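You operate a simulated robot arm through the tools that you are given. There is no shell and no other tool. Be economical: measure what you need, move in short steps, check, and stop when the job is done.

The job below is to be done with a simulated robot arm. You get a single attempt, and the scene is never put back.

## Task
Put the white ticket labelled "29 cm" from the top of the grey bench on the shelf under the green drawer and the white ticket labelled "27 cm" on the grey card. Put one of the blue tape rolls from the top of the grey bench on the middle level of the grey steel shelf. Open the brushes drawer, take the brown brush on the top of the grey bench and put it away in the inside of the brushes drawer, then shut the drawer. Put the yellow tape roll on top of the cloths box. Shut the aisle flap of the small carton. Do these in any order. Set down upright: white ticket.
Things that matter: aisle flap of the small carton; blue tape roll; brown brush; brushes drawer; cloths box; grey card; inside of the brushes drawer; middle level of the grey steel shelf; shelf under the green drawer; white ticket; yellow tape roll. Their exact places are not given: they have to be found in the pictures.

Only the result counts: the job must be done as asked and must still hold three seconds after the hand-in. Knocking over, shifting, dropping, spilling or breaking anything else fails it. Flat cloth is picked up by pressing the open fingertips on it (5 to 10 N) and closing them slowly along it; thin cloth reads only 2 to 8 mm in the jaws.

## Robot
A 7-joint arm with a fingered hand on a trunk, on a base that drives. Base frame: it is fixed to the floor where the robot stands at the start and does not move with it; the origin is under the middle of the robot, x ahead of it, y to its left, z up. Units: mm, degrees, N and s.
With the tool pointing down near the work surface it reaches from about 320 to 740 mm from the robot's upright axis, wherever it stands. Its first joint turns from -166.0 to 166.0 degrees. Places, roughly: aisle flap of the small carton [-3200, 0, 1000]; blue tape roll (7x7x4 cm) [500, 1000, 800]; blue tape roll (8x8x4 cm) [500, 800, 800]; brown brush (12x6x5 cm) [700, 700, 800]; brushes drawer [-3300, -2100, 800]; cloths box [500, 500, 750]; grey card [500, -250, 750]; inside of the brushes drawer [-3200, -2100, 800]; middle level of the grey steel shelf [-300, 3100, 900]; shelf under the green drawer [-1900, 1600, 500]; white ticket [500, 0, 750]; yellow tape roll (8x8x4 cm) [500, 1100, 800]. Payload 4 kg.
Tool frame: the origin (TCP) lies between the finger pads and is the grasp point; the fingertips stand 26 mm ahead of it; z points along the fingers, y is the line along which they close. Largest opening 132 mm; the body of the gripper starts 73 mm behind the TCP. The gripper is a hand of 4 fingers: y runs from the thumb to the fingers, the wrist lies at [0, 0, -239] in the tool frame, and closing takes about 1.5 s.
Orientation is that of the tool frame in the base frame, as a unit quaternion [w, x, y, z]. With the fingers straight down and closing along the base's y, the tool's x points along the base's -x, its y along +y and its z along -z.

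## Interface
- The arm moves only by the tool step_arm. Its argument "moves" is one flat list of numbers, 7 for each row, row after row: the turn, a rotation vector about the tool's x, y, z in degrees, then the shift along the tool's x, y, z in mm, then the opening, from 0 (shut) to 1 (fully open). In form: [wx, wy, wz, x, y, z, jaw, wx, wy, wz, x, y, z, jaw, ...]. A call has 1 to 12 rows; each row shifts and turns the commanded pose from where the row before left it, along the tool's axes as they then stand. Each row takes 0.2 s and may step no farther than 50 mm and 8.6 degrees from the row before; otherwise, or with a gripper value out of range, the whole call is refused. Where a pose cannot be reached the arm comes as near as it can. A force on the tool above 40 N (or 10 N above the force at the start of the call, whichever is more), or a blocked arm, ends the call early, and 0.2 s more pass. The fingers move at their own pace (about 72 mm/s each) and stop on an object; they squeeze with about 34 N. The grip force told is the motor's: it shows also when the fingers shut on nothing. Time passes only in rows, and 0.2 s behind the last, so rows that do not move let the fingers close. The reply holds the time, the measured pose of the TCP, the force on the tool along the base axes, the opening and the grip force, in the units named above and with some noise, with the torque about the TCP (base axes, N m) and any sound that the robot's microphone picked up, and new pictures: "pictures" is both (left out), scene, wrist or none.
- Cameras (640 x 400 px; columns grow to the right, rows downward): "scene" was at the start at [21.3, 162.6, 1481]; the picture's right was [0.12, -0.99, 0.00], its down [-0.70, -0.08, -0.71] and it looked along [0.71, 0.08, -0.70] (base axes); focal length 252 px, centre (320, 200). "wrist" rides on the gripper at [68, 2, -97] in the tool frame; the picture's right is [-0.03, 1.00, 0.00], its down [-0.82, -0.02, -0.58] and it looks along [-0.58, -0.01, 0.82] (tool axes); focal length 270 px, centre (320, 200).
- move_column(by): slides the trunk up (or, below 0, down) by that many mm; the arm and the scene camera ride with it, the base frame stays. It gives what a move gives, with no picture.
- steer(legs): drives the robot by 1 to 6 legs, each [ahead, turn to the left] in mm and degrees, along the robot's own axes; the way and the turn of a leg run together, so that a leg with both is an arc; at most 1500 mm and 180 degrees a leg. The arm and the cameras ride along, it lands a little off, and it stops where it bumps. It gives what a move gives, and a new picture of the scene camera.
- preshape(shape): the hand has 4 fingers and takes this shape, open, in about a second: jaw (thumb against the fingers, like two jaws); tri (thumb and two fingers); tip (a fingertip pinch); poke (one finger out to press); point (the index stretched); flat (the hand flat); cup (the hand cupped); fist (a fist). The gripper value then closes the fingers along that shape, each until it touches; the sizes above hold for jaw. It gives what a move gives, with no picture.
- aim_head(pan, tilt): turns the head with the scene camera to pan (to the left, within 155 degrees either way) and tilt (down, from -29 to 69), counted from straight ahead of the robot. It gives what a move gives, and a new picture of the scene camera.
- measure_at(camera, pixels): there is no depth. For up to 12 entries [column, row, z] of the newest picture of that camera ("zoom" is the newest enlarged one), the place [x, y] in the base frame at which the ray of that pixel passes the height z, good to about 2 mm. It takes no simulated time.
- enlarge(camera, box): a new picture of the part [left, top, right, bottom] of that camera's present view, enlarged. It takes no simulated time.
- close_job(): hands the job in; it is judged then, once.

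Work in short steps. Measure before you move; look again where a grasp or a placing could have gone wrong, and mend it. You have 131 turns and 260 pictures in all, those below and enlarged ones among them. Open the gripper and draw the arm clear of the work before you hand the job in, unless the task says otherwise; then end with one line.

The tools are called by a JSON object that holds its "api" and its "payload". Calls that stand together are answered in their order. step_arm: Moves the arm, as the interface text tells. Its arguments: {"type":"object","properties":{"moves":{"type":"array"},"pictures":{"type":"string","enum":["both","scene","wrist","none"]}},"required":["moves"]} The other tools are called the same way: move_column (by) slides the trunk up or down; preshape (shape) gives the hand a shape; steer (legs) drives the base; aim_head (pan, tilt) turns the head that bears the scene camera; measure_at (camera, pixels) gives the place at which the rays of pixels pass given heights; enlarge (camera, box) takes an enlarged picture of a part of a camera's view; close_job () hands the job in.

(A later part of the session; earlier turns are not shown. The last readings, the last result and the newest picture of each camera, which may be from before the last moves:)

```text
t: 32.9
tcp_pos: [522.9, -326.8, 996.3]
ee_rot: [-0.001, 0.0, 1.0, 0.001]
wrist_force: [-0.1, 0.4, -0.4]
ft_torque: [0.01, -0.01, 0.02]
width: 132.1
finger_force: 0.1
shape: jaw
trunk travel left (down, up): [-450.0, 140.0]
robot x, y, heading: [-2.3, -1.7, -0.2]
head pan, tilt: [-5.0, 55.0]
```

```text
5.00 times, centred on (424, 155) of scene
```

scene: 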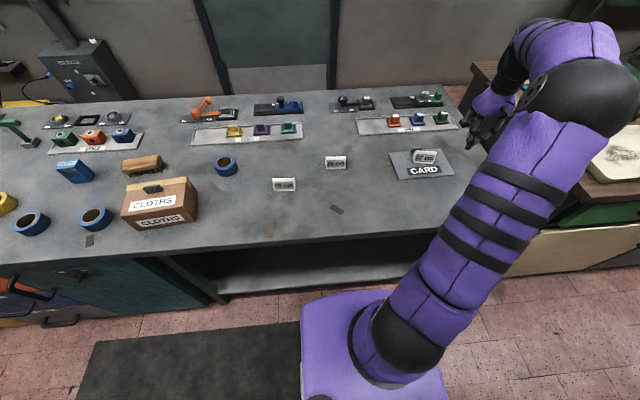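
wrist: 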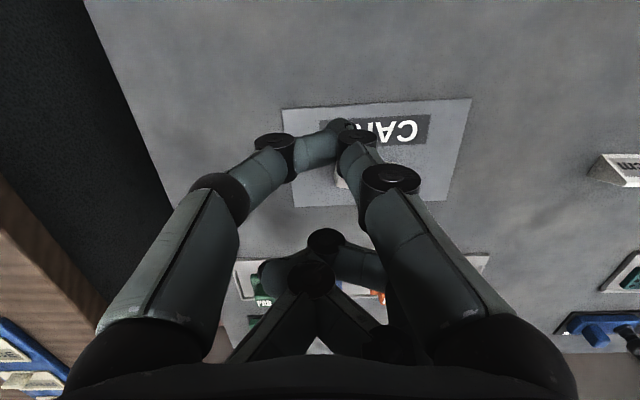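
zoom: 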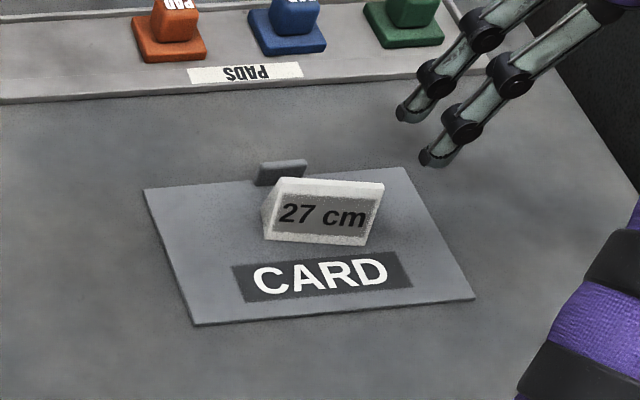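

Ticket 27 is done. Next yellow tape → cloths box: centre the arm, then drive along the bench to y≈750.

{"api": "step_arm", "payload": {"moves": [0, 0, 0, 17, 44, -10, 1, 0, 0, 0, 17, 44, -10, 1, 0, 0, 0, 17, 44, -10, 1, 0, 0, 0, 17, 44, -10, 1, 0, 0, 0, 17, 44, -10, 1, 0, 0, 0, 17, 44, -10, 1, 0, 0, 0, 17, 44, -10, 1, 0, 0, 0, 0, 0, 0, 1], "pictures": "none"}}

{"api": "steer", "payload": {"legs": [[-150, 0], [0, 90], [780, 0], [0, -90], [150, 0]]}}

```text
t: 34.6
tcp_pos: [402.9, -19.1, 1066.1]
ee_rot: [0.0, 0.0, 1.0, 0.0]
wrist_force: [-0.4, 0.4, 0.2]
ft_torque: [-0.04, 0.0, 0.0]
width: 131.8
finger_force: 0.0
shape: jaw
trunk travel left (down, up): [-450.0, 140.0]
robot x, y, heading: [2.9, 1.7, 0.4]
head pan, tilt: [-5.0, 55.0]
```

```text
t: 49.2
tcp_pos: [425.6, 737.1, 1065.7]
ee_rot: [0.0, 0.024, 1.0, 0.001]
wrist_force: [0.7, 0.1, 0.3]
ft_torque: [0.02, -0.05, -0.02]
width: 132.1
finger_force: 0.2
shape: jaw
trunk travel left (down, up): [-450.0, 140.0]
robot x, y, heading: [27.9, 772.4, -2.8]
head pan, tilt: [-5.0, 55.0]
```

scene: 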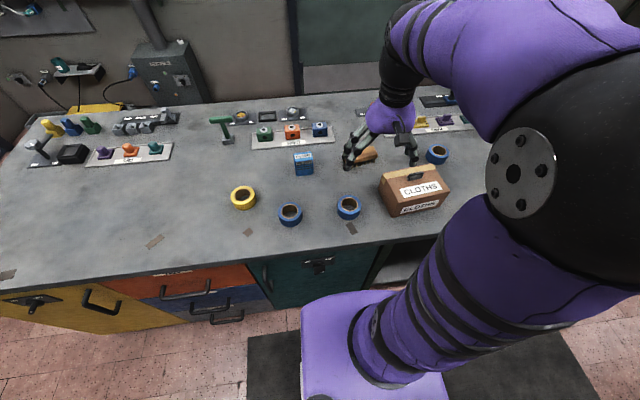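

Zoom on the cloths box and rolls, and measure rolls.

{"api": "enlarge", "payload": {"camera": "scene", "box": [330, 130, 490, 230]}}

{"api": "measure_at", "payload": {"camera": "scene", "pixels": [[243, 194, 837], [290, 212, 837], [349, 204, 837], [437, 152, 837], [376, 202, 797], [449, 191, 797], [400, 217, 797], [365, 157, 820]]}}

```text
4.00 times, centred on (410, 180) of scene
```

zoom: 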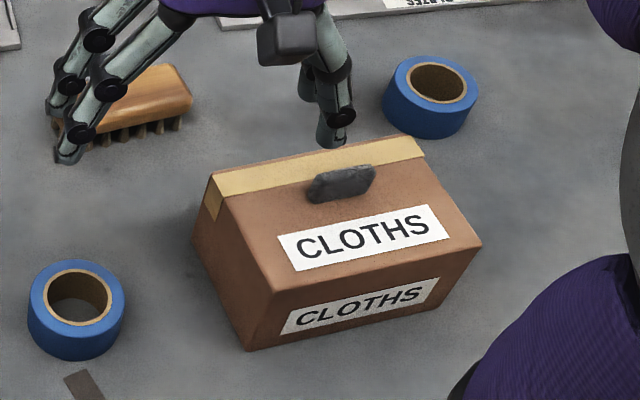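

```text
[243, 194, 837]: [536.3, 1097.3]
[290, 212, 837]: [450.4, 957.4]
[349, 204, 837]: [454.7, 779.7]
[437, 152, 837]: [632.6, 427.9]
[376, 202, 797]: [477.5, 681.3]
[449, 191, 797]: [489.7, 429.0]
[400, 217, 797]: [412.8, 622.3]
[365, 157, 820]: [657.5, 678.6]
```

Determine box height from the vertical front-left edge: bottom (392,217.5), top (398,203).

{"api": "measure_at", "payload": {"camera": "scene", "pixels": [[392, 217.5, 797], [398, 203, 840], [398, 203, 860], [398, 203, 880], [398, 203, 900], [443.7, 207, 797], [450, 190.7, 860], [450, 190.7, 880], [383, 173, 880], [434.5, 164, 880]]}}

```text
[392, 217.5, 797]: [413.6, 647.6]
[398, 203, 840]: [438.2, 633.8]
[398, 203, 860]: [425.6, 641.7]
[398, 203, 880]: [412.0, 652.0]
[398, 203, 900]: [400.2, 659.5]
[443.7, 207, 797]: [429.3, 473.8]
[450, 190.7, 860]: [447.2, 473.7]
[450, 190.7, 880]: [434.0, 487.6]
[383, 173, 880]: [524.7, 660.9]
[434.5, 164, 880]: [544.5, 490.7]
```

{"api": "measure_at", "payload": {"camera": "scene", "pixels": [[407.5, 180, 880], [415, 180.7, 880], [423.5, 177, 880], [424, 172, 895], [408, 174, 895], [243, 182, 837], [243, 206, 837], [230, 194, 837], [257, 193, 837]]}}

{"api": "enlarge", "payload": {"camera": "scene", "box": [210, 170, 370, 270]}}

```text
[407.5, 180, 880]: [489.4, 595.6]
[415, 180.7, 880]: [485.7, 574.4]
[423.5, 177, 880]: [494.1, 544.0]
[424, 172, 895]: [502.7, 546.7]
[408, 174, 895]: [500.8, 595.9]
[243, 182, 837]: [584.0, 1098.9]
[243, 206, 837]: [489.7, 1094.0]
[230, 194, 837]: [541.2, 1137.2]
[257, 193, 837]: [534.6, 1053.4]
```

```text
4.00 times, centred on (290, 220) of scene
```

zoom: 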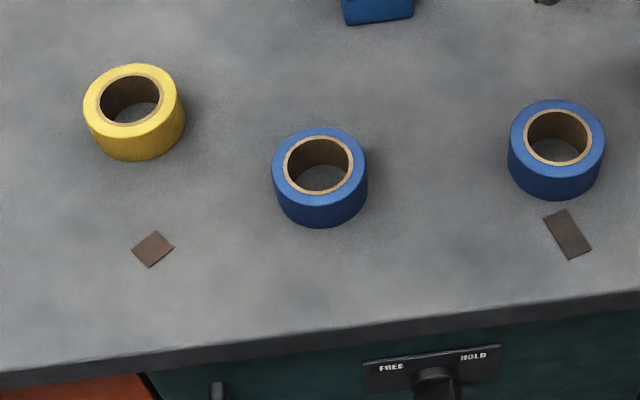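

Box top z≈878, handle front edge at x≈487; I'll set the roll at (449,613). First move above the yellow roll at (536,1097).

{"api": "step_arm", "payload": {"moves": [0, 0, 0, -11.6, 45.6, 15, 1, 0, 0, 0, -11.6, 45.6, 15, 1, 0, 0, 0, -11.6, 45.6, 15, 1, 0, 0, 0, -11.6, 45.6, 15, 1, 0, 0, 0, -11.6, 45.6, 15, 1, 0, 0, 0, -11.6, 45.6, 15, 1, 0, 0, 0, -11.6, 45.6, 15, 1, 0, 0, 0, -11.6, 45.6, 15, 1, 0, 0, 0, 0, 0, 0, 1], "pictures": "wrist"}}

```text
t: 51.2
tcp_pos: [538.9, 1101.4, 945.4]
ee_rot: [0.0, 0.024, 1.0, 0.0]
wrist_force: [-0.3, 0.4, -0.1]
ft_torque: [-0.01, 0.0, 0.0]
width: 132.0
finger_force: 0.1
shape: jaw
trunk travel left (down, up): [-450.0, 140.0]
robot x, y, heading: [26.5, 773.2, -2.6]
head pan, tilt: [-5.0, 55.0]
```

wrist: 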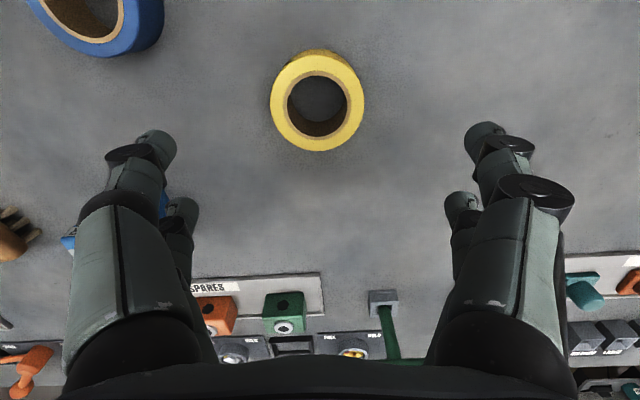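

{"api": "measure_at", "payload": {"camera": "wrist", "pixels": [[317, 104, 837], [271, 104, 837], [364, 104, 837], [317, 151, 837], [317, 62, 837]]}}

```text
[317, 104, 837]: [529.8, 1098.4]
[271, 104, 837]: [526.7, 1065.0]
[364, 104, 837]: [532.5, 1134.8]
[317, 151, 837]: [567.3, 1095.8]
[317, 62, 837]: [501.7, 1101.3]
```

Roll centre ≈(532,1099). Descend to z≈829 and close.

{"api": "step_arm", "payload": {"moves": [0, 0, 0, 7, -2, 30, 1, 0, 0, 0, 0, 0, 40, 1, 0, 0, 0, 0, 0, 30, 1, 0, 0, 0, 0, 0, 16, 1, 0, 0, 0, 0, 0, 0, 0, 0, 0, 0, 0, 0, 0, 0, 0, 0, 0, 0, 0, 0, 0, 0, 0, 0, 0, 0, 0, 0, 0, 0, 0, 0, 0, 0, 0], "pictures": "wrist"}}

```text
t: 53.2
tcp_pos: [529.4, 1096.0, 830.4]
ee_rot: [0.001, 0.024, 1.0, -0.001]
wrist_force: [0.1, 0.3, -0.5]
ft_torque: [0.03, -0.03, 0.02]
width: 56.0
finger_force: 33.4
shape: jaw
trunk travel left (down, up): [-450.0, 140.0]
robot x, y, heading: [25.5, 778.6, -2.4]
head pan, tilt: [-5.0, 55.0]
```

wrist: 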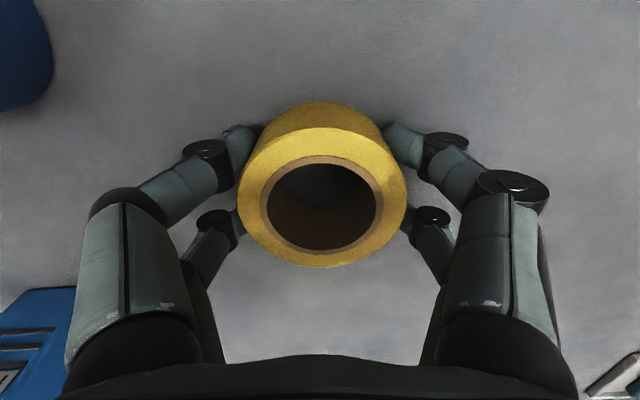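

Gripped (56 mm chord). Lift and carry to above the box front.

{"api": "step_arm", "payload": {"moves": [0, 0, 0, 0, 0, -48, 0, 0, 0, 0, 0, 0, -48, 0, 0, 0, 0, 5.7, -48.5, -5, 0, 0, 0, 0, 5.7, -48.5, -5, 0, 0, 0, 0, 5.7, -48.5, -5, 0, 0, 0, 0, 5.7, -48.5, -5, 0, 0, 0, 0, 5.7, -48.5, -5, 0, 0, 0, 0, 5.7, -48.5, -5, 0, 0, 0, 0, 5.7, -48.5, -5, 0, 0, 0, 0, 5.7, -48.5, -5, 0, 0, 0, 0, 5.7, -48.5, -5, 0, 0, 0, 0, 5.7, -48.5, -5, 0]}}

```text
t: 55.8
tcp_pos: [447.5, 611.9, 973.7]
ee_rot: [0.0, 0.024, 1.0, 0.0]
wrist_force: [0.5, 0.9, -0.9]
ft_torque: [-0.02, 0.0, 0.03]
width: 55.5
finger_force: 33.3
shape: jaw
trunk travel left (down, up): [-450.0, 140.0]
robot x, y, heading: [28.3, 773.5, -2.5]
head pan, tilt: [-5.0, 55.0]
```

scene: 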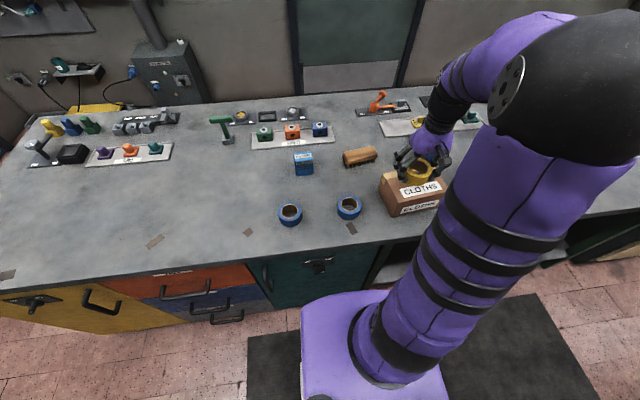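
wrist: 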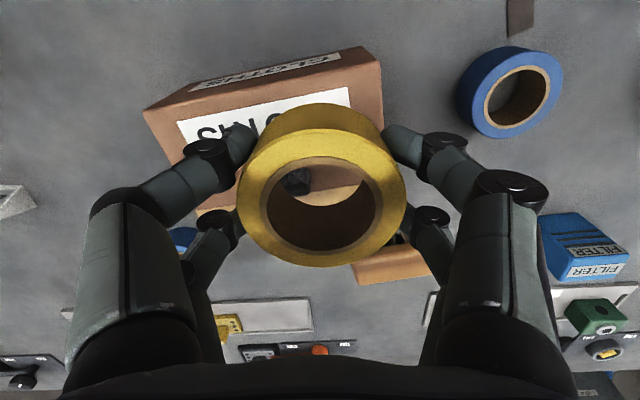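

Verify box corners from the wrist view before lowering.

{"api": "enlarge", "payload": {"camera": "wrist", "box": [120, 20, 440, 220]}}

{"api": "measure_at", "payload": {"camera": "wrist", "pixels": [[382, 93, 878], [365, 47, 797], [296, 180, 885]]}}

```text
2.00 times, centred on (280, 120) of wrist
```

zoom: 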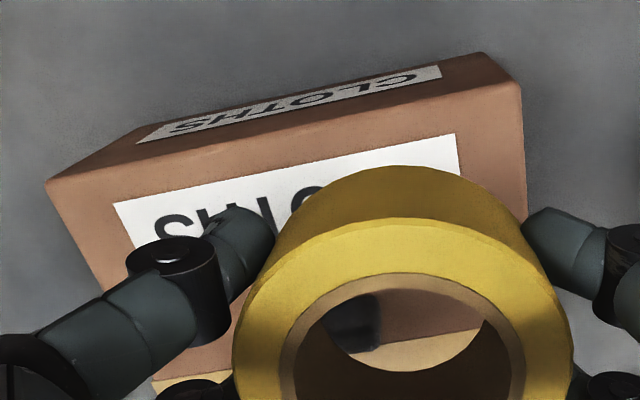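

```text
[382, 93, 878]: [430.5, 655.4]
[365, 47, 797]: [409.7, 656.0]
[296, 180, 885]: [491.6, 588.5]
```

Consistent. Lower 61 mm to set the roll on the box, open partially, and lift.

{"api": "step_arm", "payload": {"moves": [0, 0, 0, 0, 0, 30, 0, 0, 0, 0, 0, 0, 26, 0, 0, 0, 0, 0, 0, 3, 0, 0, 0, 0, 0, 0, 2, 0, 0, 0, 0, 0, 0, 0, 0], "pictures": "wrist"}}

```text
t: 56.5
tcp_pos: [448.1, 611.3, 926.3]
ee_rot: [0.006, 0.025, 1.0, -0.004]
wrist_force: [-14.2, 6.0, 33.6]
ft_torque: [-0.26, -0.79, 0.07]
width: 55.2
finger_force: 34.0
shape: jaw
trunk travel left (down, up): [-450.0, 140.0]
robot x, y, heading: [27.1, 775.8, -2.7]
head pan, tilt: [-5.0, 55.0]
stopped in row 3: the force on the tool passed its limit at 46 N (the readings are from after the stop); the commanded pose is now the measured one
```

wrist: 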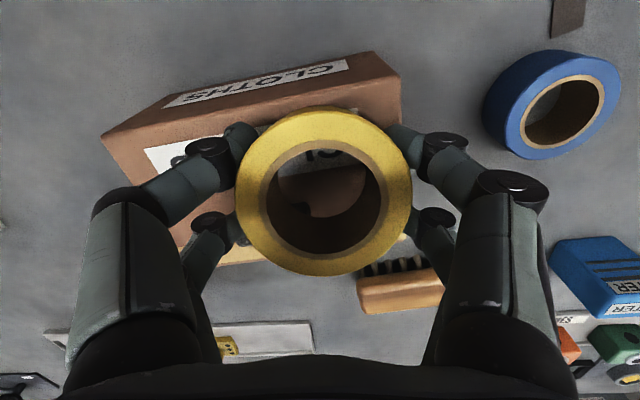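

Contact came 15 mm early—likely on the handle or a higher top. Raise 15 and re-measure the box corner with the wrist camera.

{"api": "step_arm", "payload": {"moves": [0, 0, 0, 0, 0, -18, 0, 0, 0, 0, 0, 0, 0, 0], "pictures": "both"}}

{"api": "enlarge", "payload": {"camera": "wrist", "box": [80, 20, 480, 270]}}

{"api": "enlarge", "payload": {"camera": "scene", "box": [360, 130, 488, 210]}}

```text
t: 57.1
tcp_pos: [451.7, 610.1, 941.4]
ee_rot: [0.005, 0.024, 1.0, -0.001]
wrist_force: [0.2, 0.7, -0.5]
ft_torque: [0.02, 0.01, -0.03]
width: 54.9
finger_force: 33.6
shape: jaw
trunk travel left (down, up): [-450.0, 140.0]
robot x, y, heading: [24.5, 774.0, -2.4]
head pan, tilt: [-5.0, 55.0]
```

scene: 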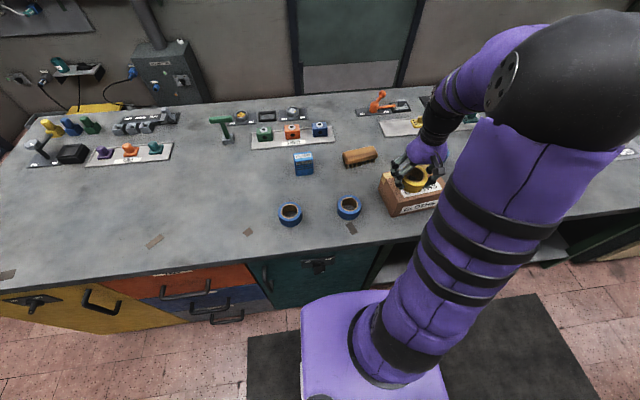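
wrist: 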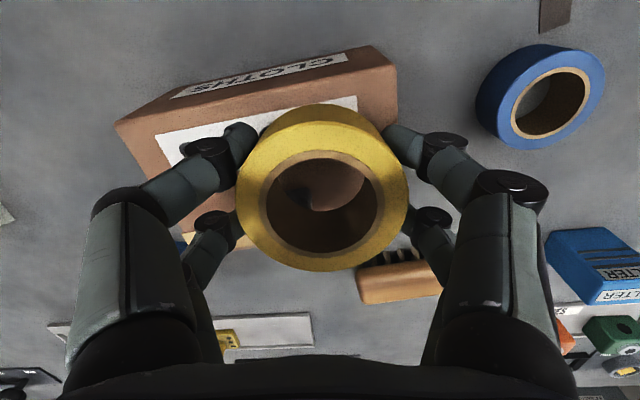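

```text
1.60 times, centred on (280, 145) of wrist
```

zoom: 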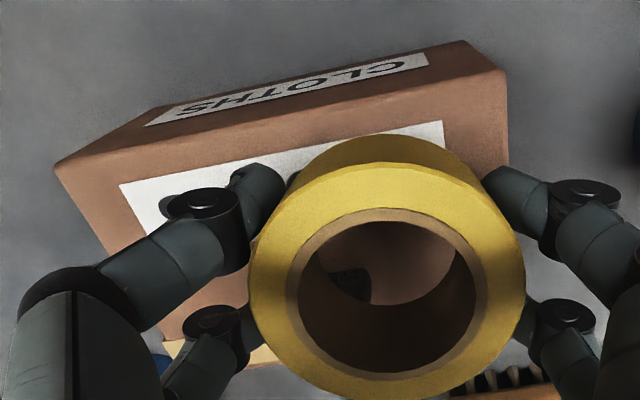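

```text
5.00 times, centred on (424, 170) of scene
```

zoom: 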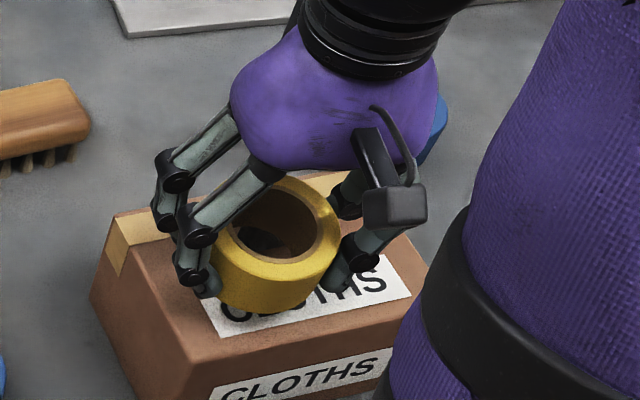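

{"api": "measure_at", "payload": {"camera": "wrist", "pixels": [[396, 66, 870], [396, 66, 880], [396, 66, 890], [302, 188, 880], [302, 188, 895], [114, 122, 880]]}}

{"api": "measure_at", "payload": {"camera": "scene", "pixels": [[398, 203, 880], [396, 196, 880], [410, 177, 880], [412, 176.5, 890]]}}

```text
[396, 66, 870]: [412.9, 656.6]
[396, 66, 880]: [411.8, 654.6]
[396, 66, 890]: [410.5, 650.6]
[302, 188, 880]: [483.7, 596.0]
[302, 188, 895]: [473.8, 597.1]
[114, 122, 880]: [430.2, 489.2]
```

```text
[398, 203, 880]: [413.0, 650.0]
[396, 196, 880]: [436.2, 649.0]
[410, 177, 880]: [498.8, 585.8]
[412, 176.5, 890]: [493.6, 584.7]
```

The roll was on the handle's corner (484,596). Shift to (444,625) and lower again.

{"api": "step_arm", "payload": {"moves": [0, 0, 0, 8.7, 14.6, 0, 0, 0, 0, 0, 0, 0, 18, 0, 0, 0, 0, 0, 0, 6, 0, 0, 0, 0, 0, 0, 3, 0, 0, 0, 0, 0, 0, 2, 0, 0, 0, 0, 0, 0, 0, 0], "pictures": "wrist"}}

```text
t: 58.5
tcp_pos: [443.2, 626.1, 914.0]
ee_rot: [0.005, 0.024, 1.0, -0.003]
wrist_force: [1.0, 0.1, 11.5]
ft_torque: [0.03, 0.34, -0.01]
width: 55.1
finger_force: 34.0
shape: jaw
trunk travel left (down, up): [-450.0, 140.0]
robot x, y, heading: [28.6, 775.7, -2.6]
head pan, tilt: [-5.0, 55.0]
```

wrist: 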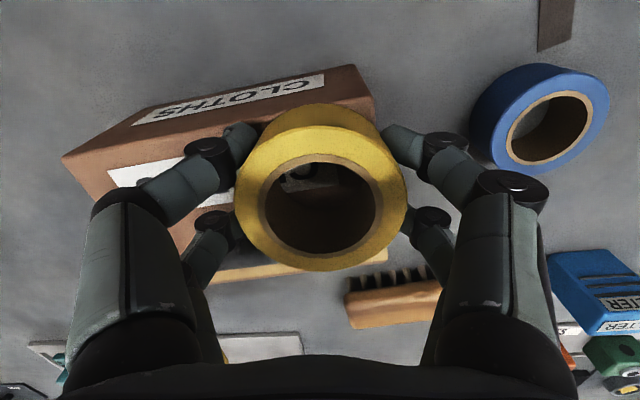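

Contact at 914 with 11 N — sitting flat on the box top. Release and lift.

{"api": "step_arm", "payload": {"moves": [0, 0, 0, 0, 0, 0, 0.5, 0, 0, 0, 0, 0, 0, 0.65, 0, 0, 0, 0, 0, 0, 0.78, 0, 0, 0, 0, 0, 0, 0.78, 0, 0, 0, 0, 0, 0, 0.78, 0, 0, 0, 0, 0, -20, 0.78, 0, 0, 0, 0, 0, -40, 0.78, 0, 0, 0, 0, 0, -45, 0.9, 0, 0, 0, 0, 0, -45, 1, 0, 0, 0, 0, 40, 0, 1, 0, 0, 0, 0, 40, 0, 1]}}

{"api": "enlarge", "payload": {"camera": "scene", "box": [360, 130, 488, 210]}}

```text
t: 60.9
tcp_pos: [445.3, 706.3, 1062.1]
ee_rot: [0.004, 0.025, 1.0, -0.002]
wrist_force: [-0.1, -0.6, -0.3]
ft_torque: [-0.02, 0.03, -0.02]
width: 132.2
finger_force: 0.0
shape: jaw
trunk travel left (down, up): [-450.0, 140.0]
robot x, y, heading: [25.0, 777.0, -2.7]
head pan, tilt: [-5.0, 55.0]
```

scene: 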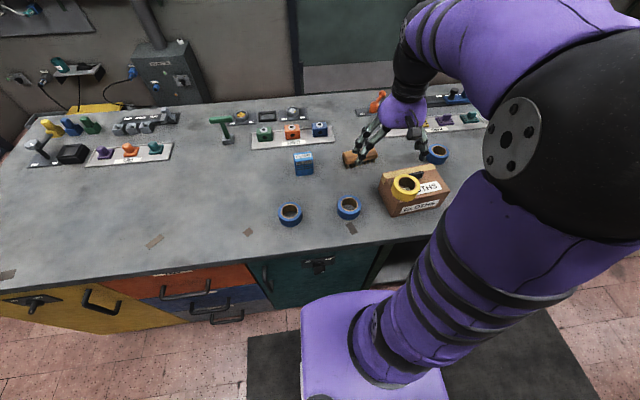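
wrist: 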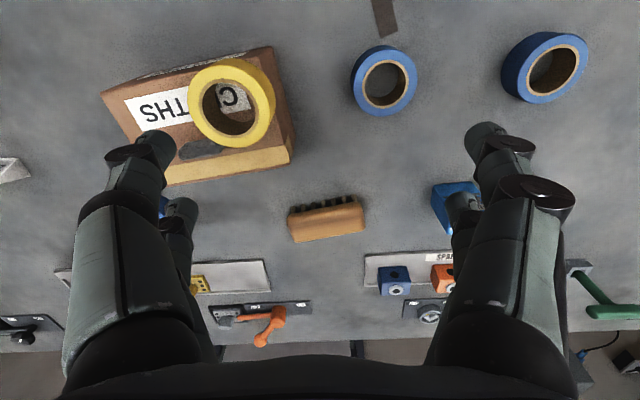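

```text
5.00 times, centred on (424, 170) of scene
```

zoom: 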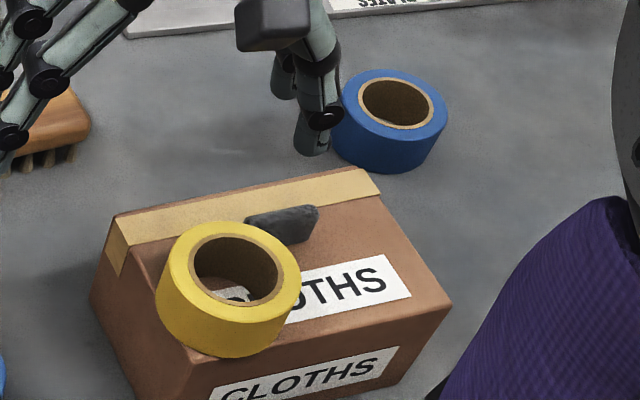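

Yellow roll sits stably on the box. Next the blue roll at (450,957): approach it with the hand tilted 30° forward, as needed inside the steel shelf.

{"api": "step_arm", "payload": {"moves": [0, 0, 0, 1, 42, 18, 1, 0, 0, 0, 1, 42, 18, 1, 0, 0, 0, 1, 42, 18, 1, 0, 0, 0, 1, 42, 18, 1, 0, 0, 0, 1, 42, 18, 1, 0, 0, 0, 1, 42, 18, 1, 0, -6, 0, 0, 0, 0, 1, 0, -6, 0, 0, 0, 0, 1, 0, -6, 0, 0, 0, 0, 1, 0, -6, 0, 0, 0, 0, 1, 0, -6, 0, 0, 0, 0, 1, 0, 0, 0, 0, 0, 0, 1]}}

```text
t: 63.5
tcp_pos: [451.8, 958.0, 953.8]
ee_rot: [0.264, 0.024, 0.964, -0.008]
wrist_force: [-0.4, -0.9, 0.2]
ft_torque: [0.02, 0.01, 0.01]
width: 131.6
finger_force: 0.1
shape: jaw
trunk travel left (down, up): [-450.0, 140.0]
robot x, y, heading: [24.2, 776.3, -2.4]
head pan, tilt: [-5.0, 55.0]
```

scene: 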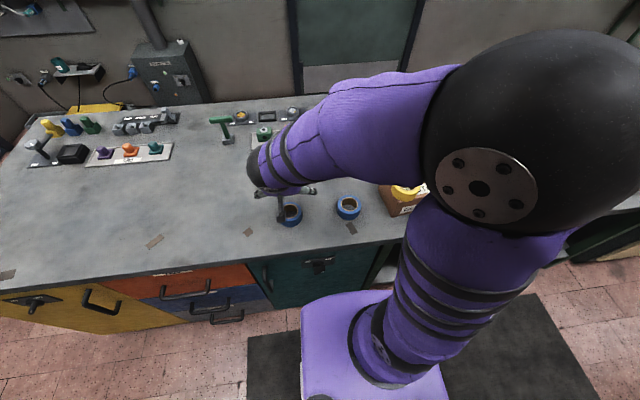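
wrist: 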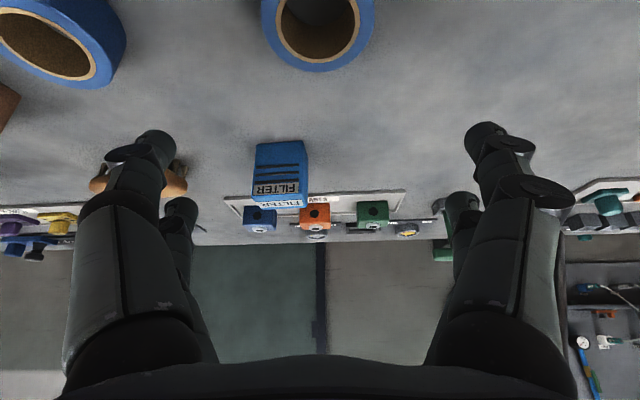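

{"api": "measure_at", "payload": {"camera": "wrist", "pixels": [[318, 72, 837], [261, 20, 837], [376, 20, 837], [318, 20, 837]]}}

{"api": "measure_at", "payload": {"camera": "scene", "pixels": [[290, 219.5, 837], [290, 212, 837], [349, 204, 837], [278.5, 212, 837], [302, 212, 837]]}}

```text
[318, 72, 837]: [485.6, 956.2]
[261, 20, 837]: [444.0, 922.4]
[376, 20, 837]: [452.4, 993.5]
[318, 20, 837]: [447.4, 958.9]
```

```text
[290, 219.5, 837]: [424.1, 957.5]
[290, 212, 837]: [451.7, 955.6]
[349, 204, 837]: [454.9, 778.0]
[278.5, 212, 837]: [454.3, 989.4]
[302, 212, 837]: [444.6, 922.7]
```

Roll centre (450,957), 70 mm. Descend along vertical to z≈835 and close.

{"api": "step_arm", "payload": {"moves": [0, 0, 0, 22, -1, 33, 1, 0, 0, 0, 22, 0, 33, 1, 0, 0, 0, 11, 0, 17, 1, 0, 0, 0, 11, 0, 16, 1, 0, 0, 0, 0, 0, 0, 1, 0, 0, 0, 0, 0, 0, 0, 0, 0, 0, 0, 0, 0, 0, 0, 0, 0, 0, 0, 0, 0, 0, 0, 0, 0, 0, 0, 0, 0, 0, 0, 0, 0, 0, 0]}}

```text
t: 65.7
tcp_pos: [446.3, 956.4, 834.6]
ee_rot: [0.264, 0.023, 0.964, -0.009]
wrist_force: [2.9, 2.2, 9.1]
ft_torque: [0.26, 0.19, -0.1]
width: 48.4
finger_force: 34.0
shape: jaw
trunk travel left (down, up): [-450.0, 140.0]
robot x, y, heading: [27.9, 774.2, -2.4]
head pan, tilt: [-5.0, 55.0]
```

scene: 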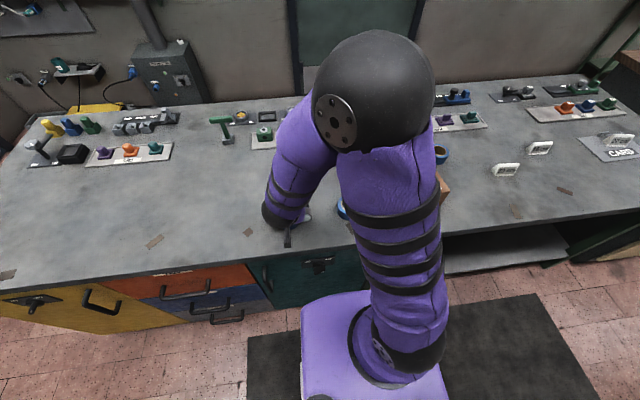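
wrist: 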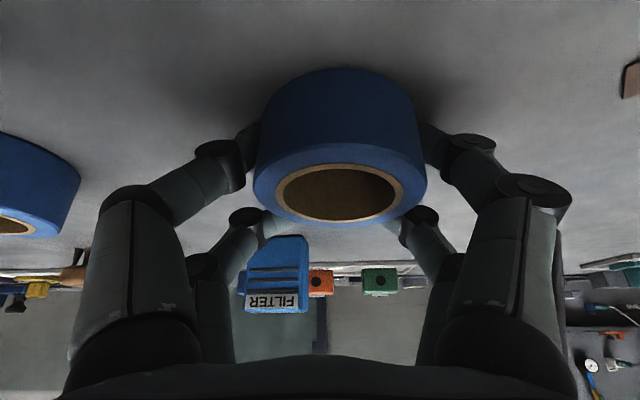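

Gripped with 48 mm chord. Lift and centre the arm.

{"api": "step_arm", "payload": {"moves": [0, 0, 0, -20, 0, -34.6, 0, 0, 0, 0, -20, 0, -34.6, 0, 0, 0, 0, -20, 0, -34.6, 0, 0, 0, 0, -20, 0, -34.6, 0, 0, 0, 0, -10, -42, -15, 0, 0, 0, 0, -10, -42, -15, 0, 0, 0, 0, 0, -45, 0, 0, 0, 0, 0, 0, -45, 0, 0, 0, 0, 0, 0, 0, 0, 0], "pictures": "wrist"}}

{"api": "aim_head", "payload": {"pan": 90, "tilt": 15}}

{"api": "enlarge", "payload": {"camera": "scene", "box": [200, 50, 440, 200]}}

```text
t: 67.7
tcp_pos: [438.4, 781.1, 1032.0]
ee_rot: [0.263, 0.023, 0.965, -0.008]
wrist_force: [0.4, -0.9, -0.9]
ft_torque: [0.0, 0.0, 0.01]
width: 46.7
finger_force: 34.2
shape: jaw
trunk travel left (down, up): [-450.0, 140.0]
robot x, y, heading: [21.8, 773.0, -2.6]
head pan, tilt: [-5.0, 55.0]
```

wrist: 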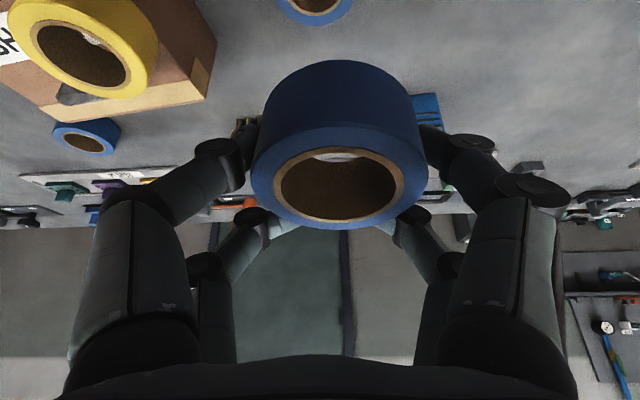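

```text
t: 69.4
tcp_pos: [436.8, 782.3, 1031.1]
ee_rot: [0.262, 0.023, 0.965, -0.009]
wrist_force: [0.4, -0.3, -0.8]
ft_torque: [-0.05, -0.05, 0.03]
width: 46.6
finger_force: 33.5
shape: jaw
trunk travel left (down, up): [-450.0, 140.0]
robot x, y, heading: [25.1, 777.7, -2.8]
head pan, tilt: [90.0, 15.0]
```

scene: 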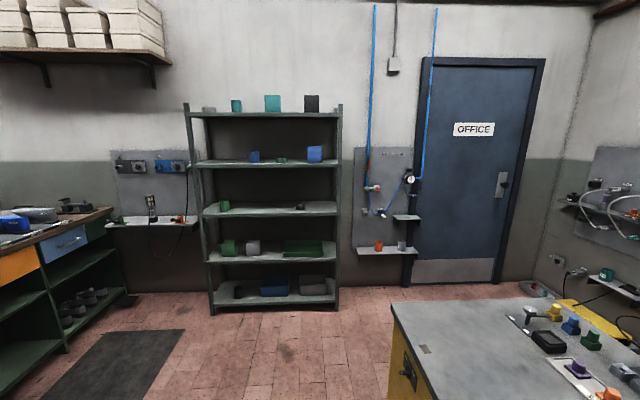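

```text
2.67 times, centred on (320, 125) of scene
```

zoom: 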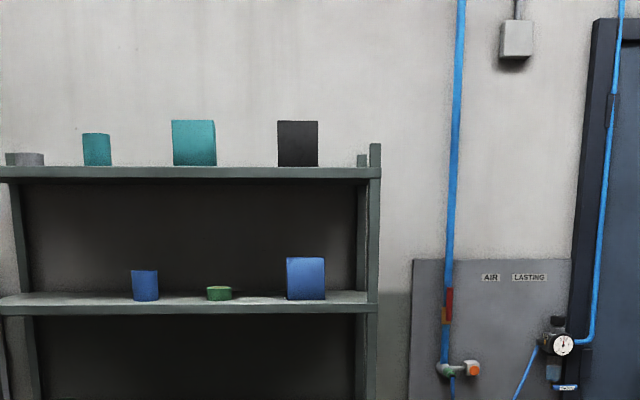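

{"api": "measure_at", "payload": {"camera": "scene", "pixels": [[265, 216, 900], [265, 216, 880], [265, 216, 920], [207, 216, 900], [335, 215, 900], [224, 209, 900], [300, 209, 900], [213, 310, 0], [335, 308, 0]]}}

{"api": "enlarge", "payload": {"camera": "scene", "box": [184, 180, 360, 290]}}

```text
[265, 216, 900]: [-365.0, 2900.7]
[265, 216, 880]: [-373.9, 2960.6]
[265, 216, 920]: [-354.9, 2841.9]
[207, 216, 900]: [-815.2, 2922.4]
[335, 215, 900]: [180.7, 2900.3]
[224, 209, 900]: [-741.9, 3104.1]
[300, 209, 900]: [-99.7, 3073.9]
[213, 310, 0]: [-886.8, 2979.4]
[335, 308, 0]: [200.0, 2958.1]
```

```text
3.64 times, centred on (272, 235) of scene
```

zoom: 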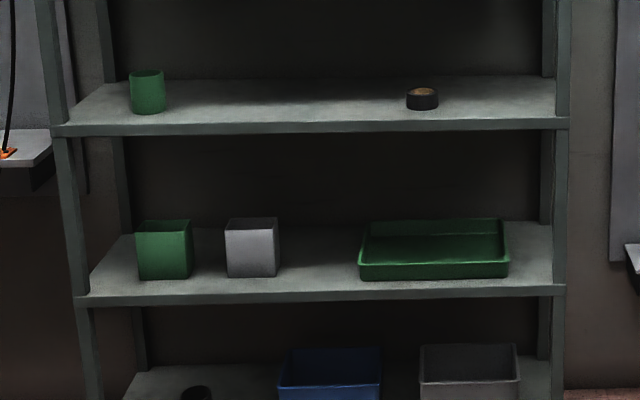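

Middle level is mostly empty, front edge y≈2960, z≈880. Drive there facing +y at x≈−350.

{"api": "steer", "payload": {"legs": [[-375, 0], [0, 92.6], [1300, 0]]}}

{"api": "aim_head", "payload": {"pan": 0, "tilt": 30}}

```text
t: 82.2
tcp_pos: [-403.2, 2489.5, 1031.3]
ee_rot: [-0.186, 0.688, -0.676, -0.186]
wrist_force: [0.9, 0.4, -2.7]
ft_torque: [-0.02, 0.01, 0.0]
width: 47.0
finger_force: 33.8
shape: jaw
trunk travel left (down, up): [-450.0, 140.0]
robot x, y, heading: [-368.7, 2074.9, 91.4]
head pan, tilt: [90.0, 15.0]
```

scene: 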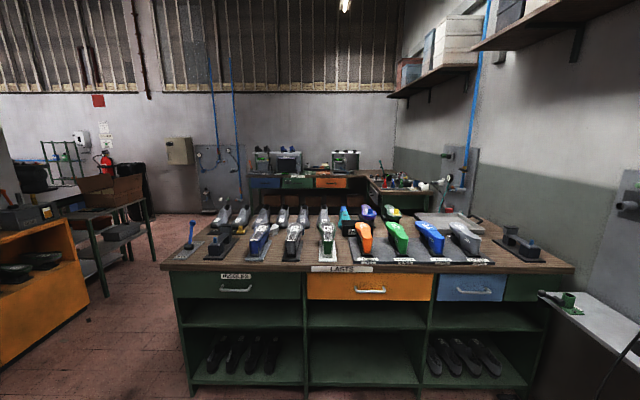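

```text
t: 83.9
tcp_pos: [-404.9, 2489.3, 1031.0]
ee_rot: [-0.186, 0.689, -0.676, -0.186]
wrist_force: [-0.3, -0.3, -1.4]
ft_torque: [-0.01, 0.02, 0.01]
width: 46.7
finger_force: 33.7
shape: jaw
trunk travel left (down, up): [-450.0, 140.0]
robot x, y, heading: [-371.2, 2076.4, 91.0]
head pan, tilt: [0.0, 30.0]
```

scene: 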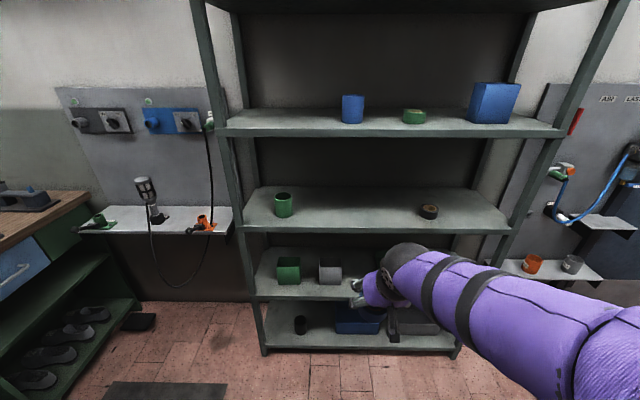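

{"api": "enlarge", "payload": {"camera": "scene", "box": [220, 160, 540, 360]}}

{"api": "measure_at", "payload": {"camera": "scene", "pixels": [[350, 229, 900], [350, 229, 880], [350, 229, 920], [350, 229, 860], [283, 213, 880], [428, 217, 880], [380, 210, 880]]}}

```text
2.00 times, centred on (380, 260) of scene
```

zoom: 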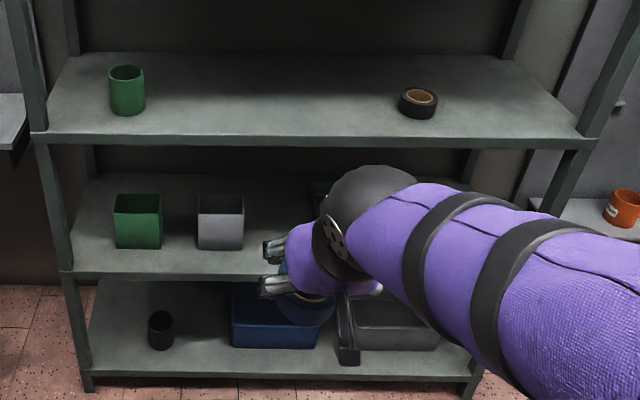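

```text
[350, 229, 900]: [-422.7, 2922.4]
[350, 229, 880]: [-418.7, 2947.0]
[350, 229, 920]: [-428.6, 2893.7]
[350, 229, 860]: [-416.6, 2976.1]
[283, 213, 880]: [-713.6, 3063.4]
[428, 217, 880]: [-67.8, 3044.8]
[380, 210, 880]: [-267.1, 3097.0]
```

Intersection gives shelf z≈887, front y≈2940. Drive 380 ahead and look.

{"api": "steer", "payload": {"legs": [[380, 0]]}}

{"api": "step_arm", "payload": {"moves": [0, 0, 0, 0, 0, 0, 0], "pictures": "wrist"}}

```text
t: 86.3
tcp_pos: [-410.9, 2869.5, 1030.8]
ee_rot: [-0.187, 0.687, -0.677, -0.186]
wrist_force: [0.0, -0.5, 0.1]
ft_torque: [0.01, 0.03, -0.02]
width: 46.6
finger_force: 34.5
shape: jaw
trunk travel left (down, up): [-450.0, 140.0]
robot x, y, heading: [-382.2, 2456.9, 91.2]
head pan, tilt: [0.0, 30.0]
```

scene: 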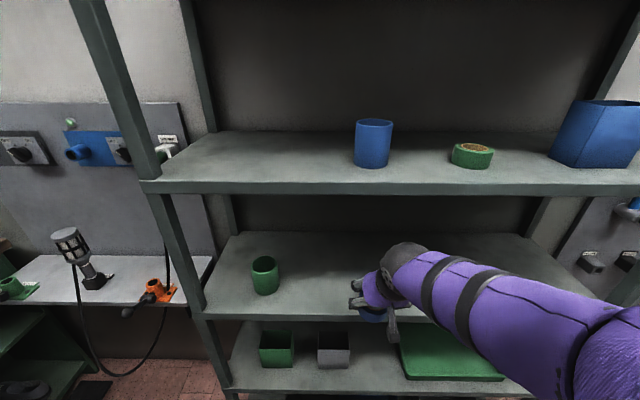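

```text
t: 86.7
tcp_pos: [-411.3, 2867.2, 1031.6]
ee_rot: [-0.187, 0.688, -0.677, -0.186]
wrist_force: [-0.8, 0.5, -1.3]
ft_torque: [0.05, -0.03, 0.02]
width: 46.8
finger_force: 34.3
shape: jaw
trunk travel left (down, up): [-450.0, 140.0]
robot x, y, heading: [-380.1, 2458.0, 91.1]
head pan, tilt: [0.0, 30.0]
```

wrist: 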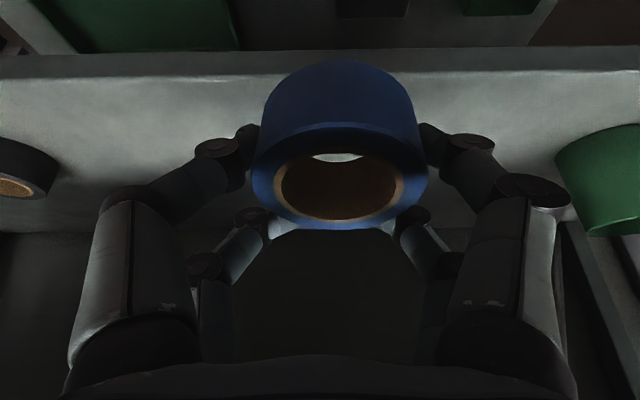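

{"api": "measure_at", "payload": {"camera": "wrist", "pixels": [[200, 77, 870], [200, 77, 890], [200, 77, 910], [480, 73, 890], [600, 236, 887], [20, 200, 887]]}}

{"api": "measure_at", "payload": {"camera": "scene", "pixels": [[280, 315, 870], [280, 315, 890], [280, 315, 910], [300, 190, 1250], [300, 190, 1230]]}}

{"api": "enlarge", "payload": {"camera": "scene", "box": [200, 220, 440, 370]}}

```text
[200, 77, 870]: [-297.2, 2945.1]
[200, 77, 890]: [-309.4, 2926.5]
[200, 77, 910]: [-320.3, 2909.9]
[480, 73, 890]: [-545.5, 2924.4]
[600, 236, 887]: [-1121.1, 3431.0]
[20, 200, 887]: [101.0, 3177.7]
```

```text
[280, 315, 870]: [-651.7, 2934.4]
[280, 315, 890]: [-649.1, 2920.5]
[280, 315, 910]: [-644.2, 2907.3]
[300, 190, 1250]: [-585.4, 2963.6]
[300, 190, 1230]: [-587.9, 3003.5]
```

```text
2.67 times, centred on (320, 295) of scene
```

zoom: 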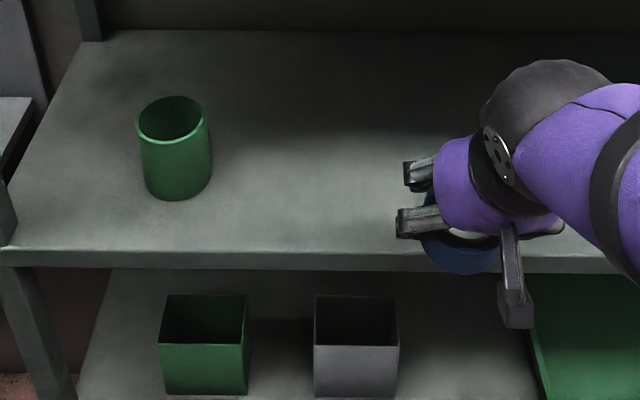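

Front edge y≈2925, shelf z≈885, board above ≈1250. Lower to TCP z≈950 outside, then move in 135 mm.

{"api": "step_arm", "payload": {"moves": [0, 0, 0, 20, 0, 34.6, 0, 0, 0, 0, 20, 0, 34.6, 0, 0, 0, 0, -34.6, 0, 20, 0, 0, 0, 0, -34.6, 0, 20, 0, 0, 0, 0, -34.6, 0, 20, 0, 0, 0, 0, -15, 0, 8.5, 0, 0, 0, 0, 0, 0, 0, 0]}}

```text
t: 88.3
tcp_pos: [-412.9, 3006.9, 953.6]
ee_rot: [-0.188, 0.688, -0.676, -0.187]
wrist_force: [0.1, -3.9, 22.4]
ft_torque: [-0.95, -0.4, -0.15]
width: 43.3
finger_force: 34.3
shape: jaw
trunk travel left (down, up): [-450.0, 140.0]
robot x, y, heading: [-378.7, 2457.9, 90.9]
head pan, tilt: [0.0, 30.0]
```

scene: 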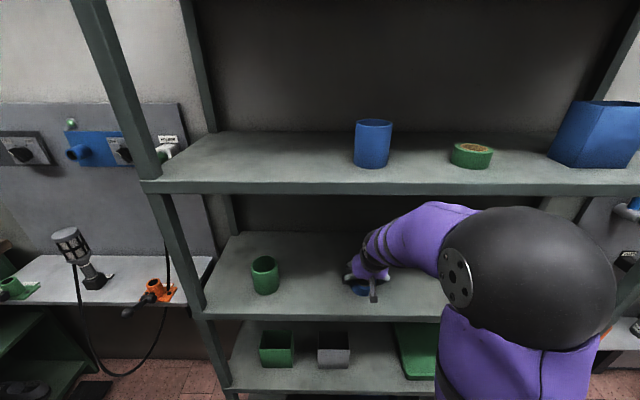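
wrist: 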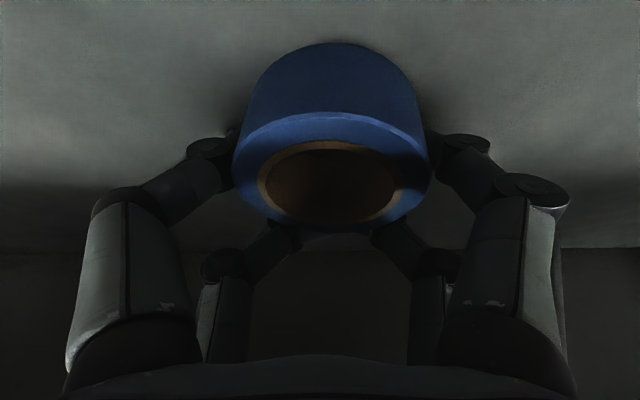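

Force 22 N: the roll already touches the shelf. Raise 5 mm and zoom to judge seating.

{"api": "step_arm", "payload": {"moves": [0, 0, 0, -2, 0, -3.5, 0, 0, 0, 0, 0, 0, 0, 0], "pictures": "wrist"}}

{"api": "enlarge", "payload": {"camera": "scene", "box": [320, 230, 416, 290]}}

```text
t: 88.9
tcp_pos: [-415.1, 3005.8, 957.2]
ee_rot: [-0.185, 0.689, -0.676, -0.186]
wrist_force: [-1.5, -2.1, 6.4]
ft_torque: [-0.39, 0.04, -0.16]
width: 43.3
finger_force: 33.9
shape: jaw
trunk travel left (down, up): [-450.0, 140.0]
robot x, y, heading: [-379.4, 2456.6, 91.1]
head pan, tilt: [0.0, 30.0]
```

wrist: 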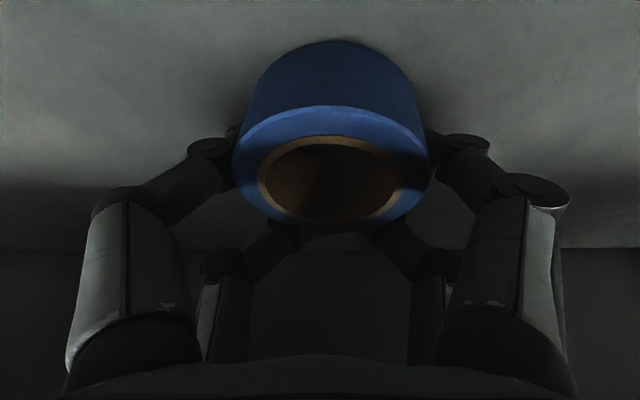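

```text
6.67 times, centred on (368, 260) of scene
```

zoom: 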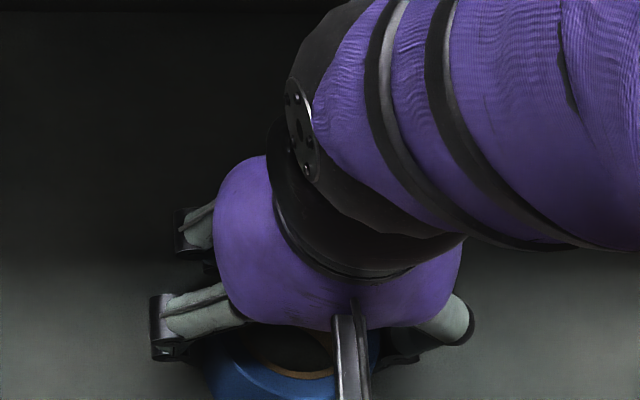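

Nearly seated with a slight tilt. Open gently here so it settles flat, then withdraw backwards.

{"api": "step_arm", "payload": {"moves": [0, 0, 0, 0, 0, 0, 0.4, 0, 0, 0, 0, 0, 0, 0.5, 0, 0, 0, 0, 0, 0, 0.7, 0, 0, 0, 0, 0, 0, 0.95, 0, 0, 0, 0, 0, 0, 0.95, 0, 0, 0, 0, 0, -12, 0.95, 0, 0, 0, 34.6, 0, -20, 0.95, 0, 0, 0, 34.6, 0, -20, 0.95, 0, 0, 0, 34.6, 0, -20, 0.95, 0, 0, 0, 34.6, 0, -20, 0.95, 0, 0, 0, 34.6, 0, -20, 0.95, 0, 0, 0, 0, 0, 0, 0.95]}}

{"api": "enlarge", "payload": {"camera": "scene", "box": [240, 210, 480, 360]}}

```text
t: 91.5
tcp_pos: [-413.3, 2829.5, 994.1]
ee_rot: [-0.185, 0.688, -0.677, -0.186]
wrist_force: [0.4, -0.7, -0.4]
ft_torque: [0.02, 0.0, -0.01]
width: 125.4
finger_force: 0.1
shape: jaw
out of reach, approached as far as the arm can: row 10, 11
trunk travel left (down, up): [-450.0, 140.0]
robot x, y, heading: [-380.7, 2462.5, 90.9]
head pan, tilt: [0.0, 30.0]
```

scene: 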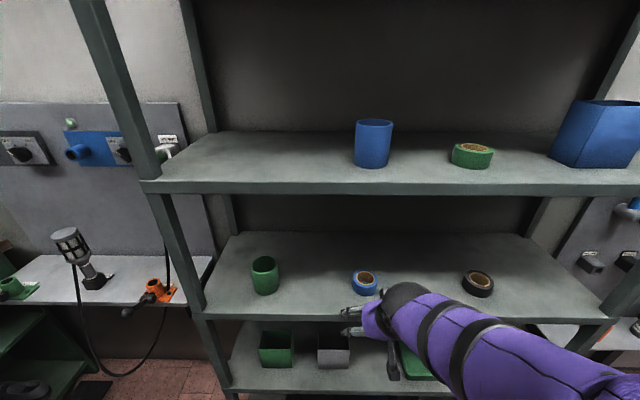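
wrist: 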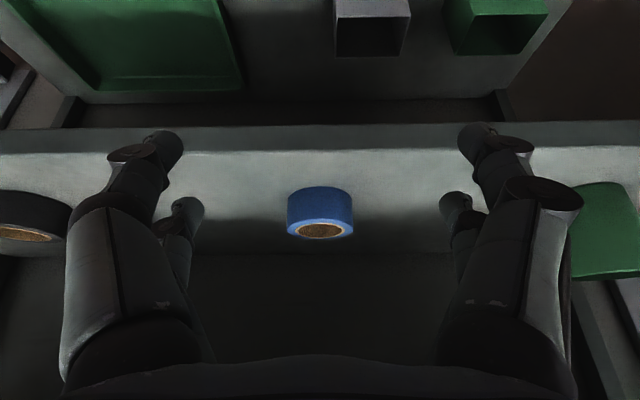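

```text
2.67 times, centred on (360, 285) of scene
```

zoom: 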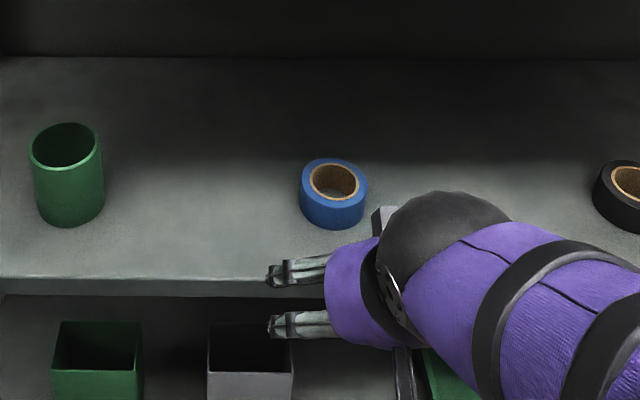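

Blue roll sits flat on the middle level. Now back up to y≈1600 and inspect the island's green drawer and the shelf below it.

{"api": "steer", "payload": {"legs": [[-860, 0]]}}

{"api": "aim_head", "payload": {"pan": 92, "tilt": 28}}

{"api": "enlarge", "payload": {"camera": "scene", "box": [120, 150, 440, 350]}}

```text
t: 96.1
tcp_pos: [-398.3, 1954.2, 992.9]
ee_rot: [-0.186, 0.685, -0.679, -0.184]
wrist_force: [0.1, 0.0, 0.1]
ft_torque: [0.01, -0.03, 0.01]
width: 125.3
finger_force: 0.0
shape: jaw
trunk travel left (down, up): [-450.0, 140.0]
robot x, y, heading: [-362.1, 1583.7, 90.5]
head pan, tilt: [0.0, 30.0]
```

scene: 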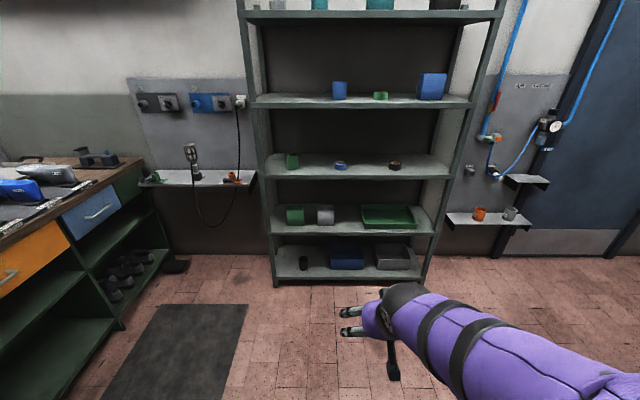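

```text
t: 97.8
tcp_pos: [-398.4, 1955.0, 994.1]
ee_rot: [-0.186, 0.685, -0.68, -0.185]
wrist_force: [-0.6, 0.4, -0.4]
ft_torque: [0.02, 0.02, 0.02]
width: 125.3
finger_force: 0.1
shape: jaw
trunk travel left (down, up): [-450.0, 140.0]
robot x, y, heading: [-363.7, 1584.1, 90.3]
head pan, tilt: [92.0, 28.0]
```

scene: 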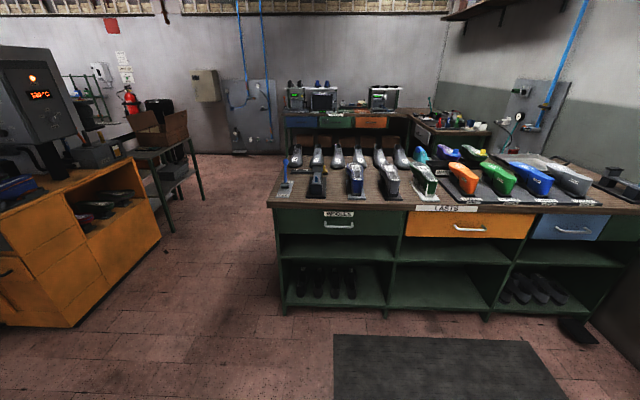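

```text
2.00 times, centred on (280, 250) of scene
```

zoom: 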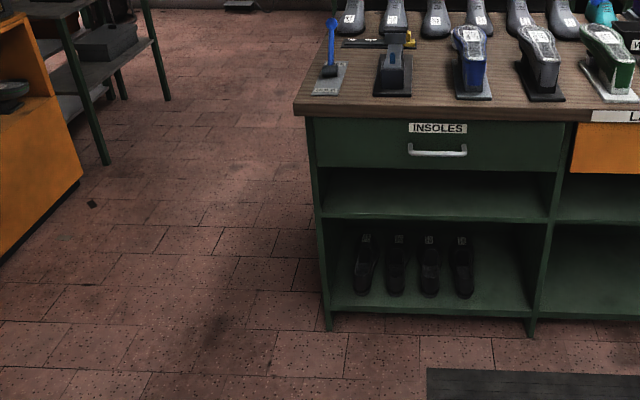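

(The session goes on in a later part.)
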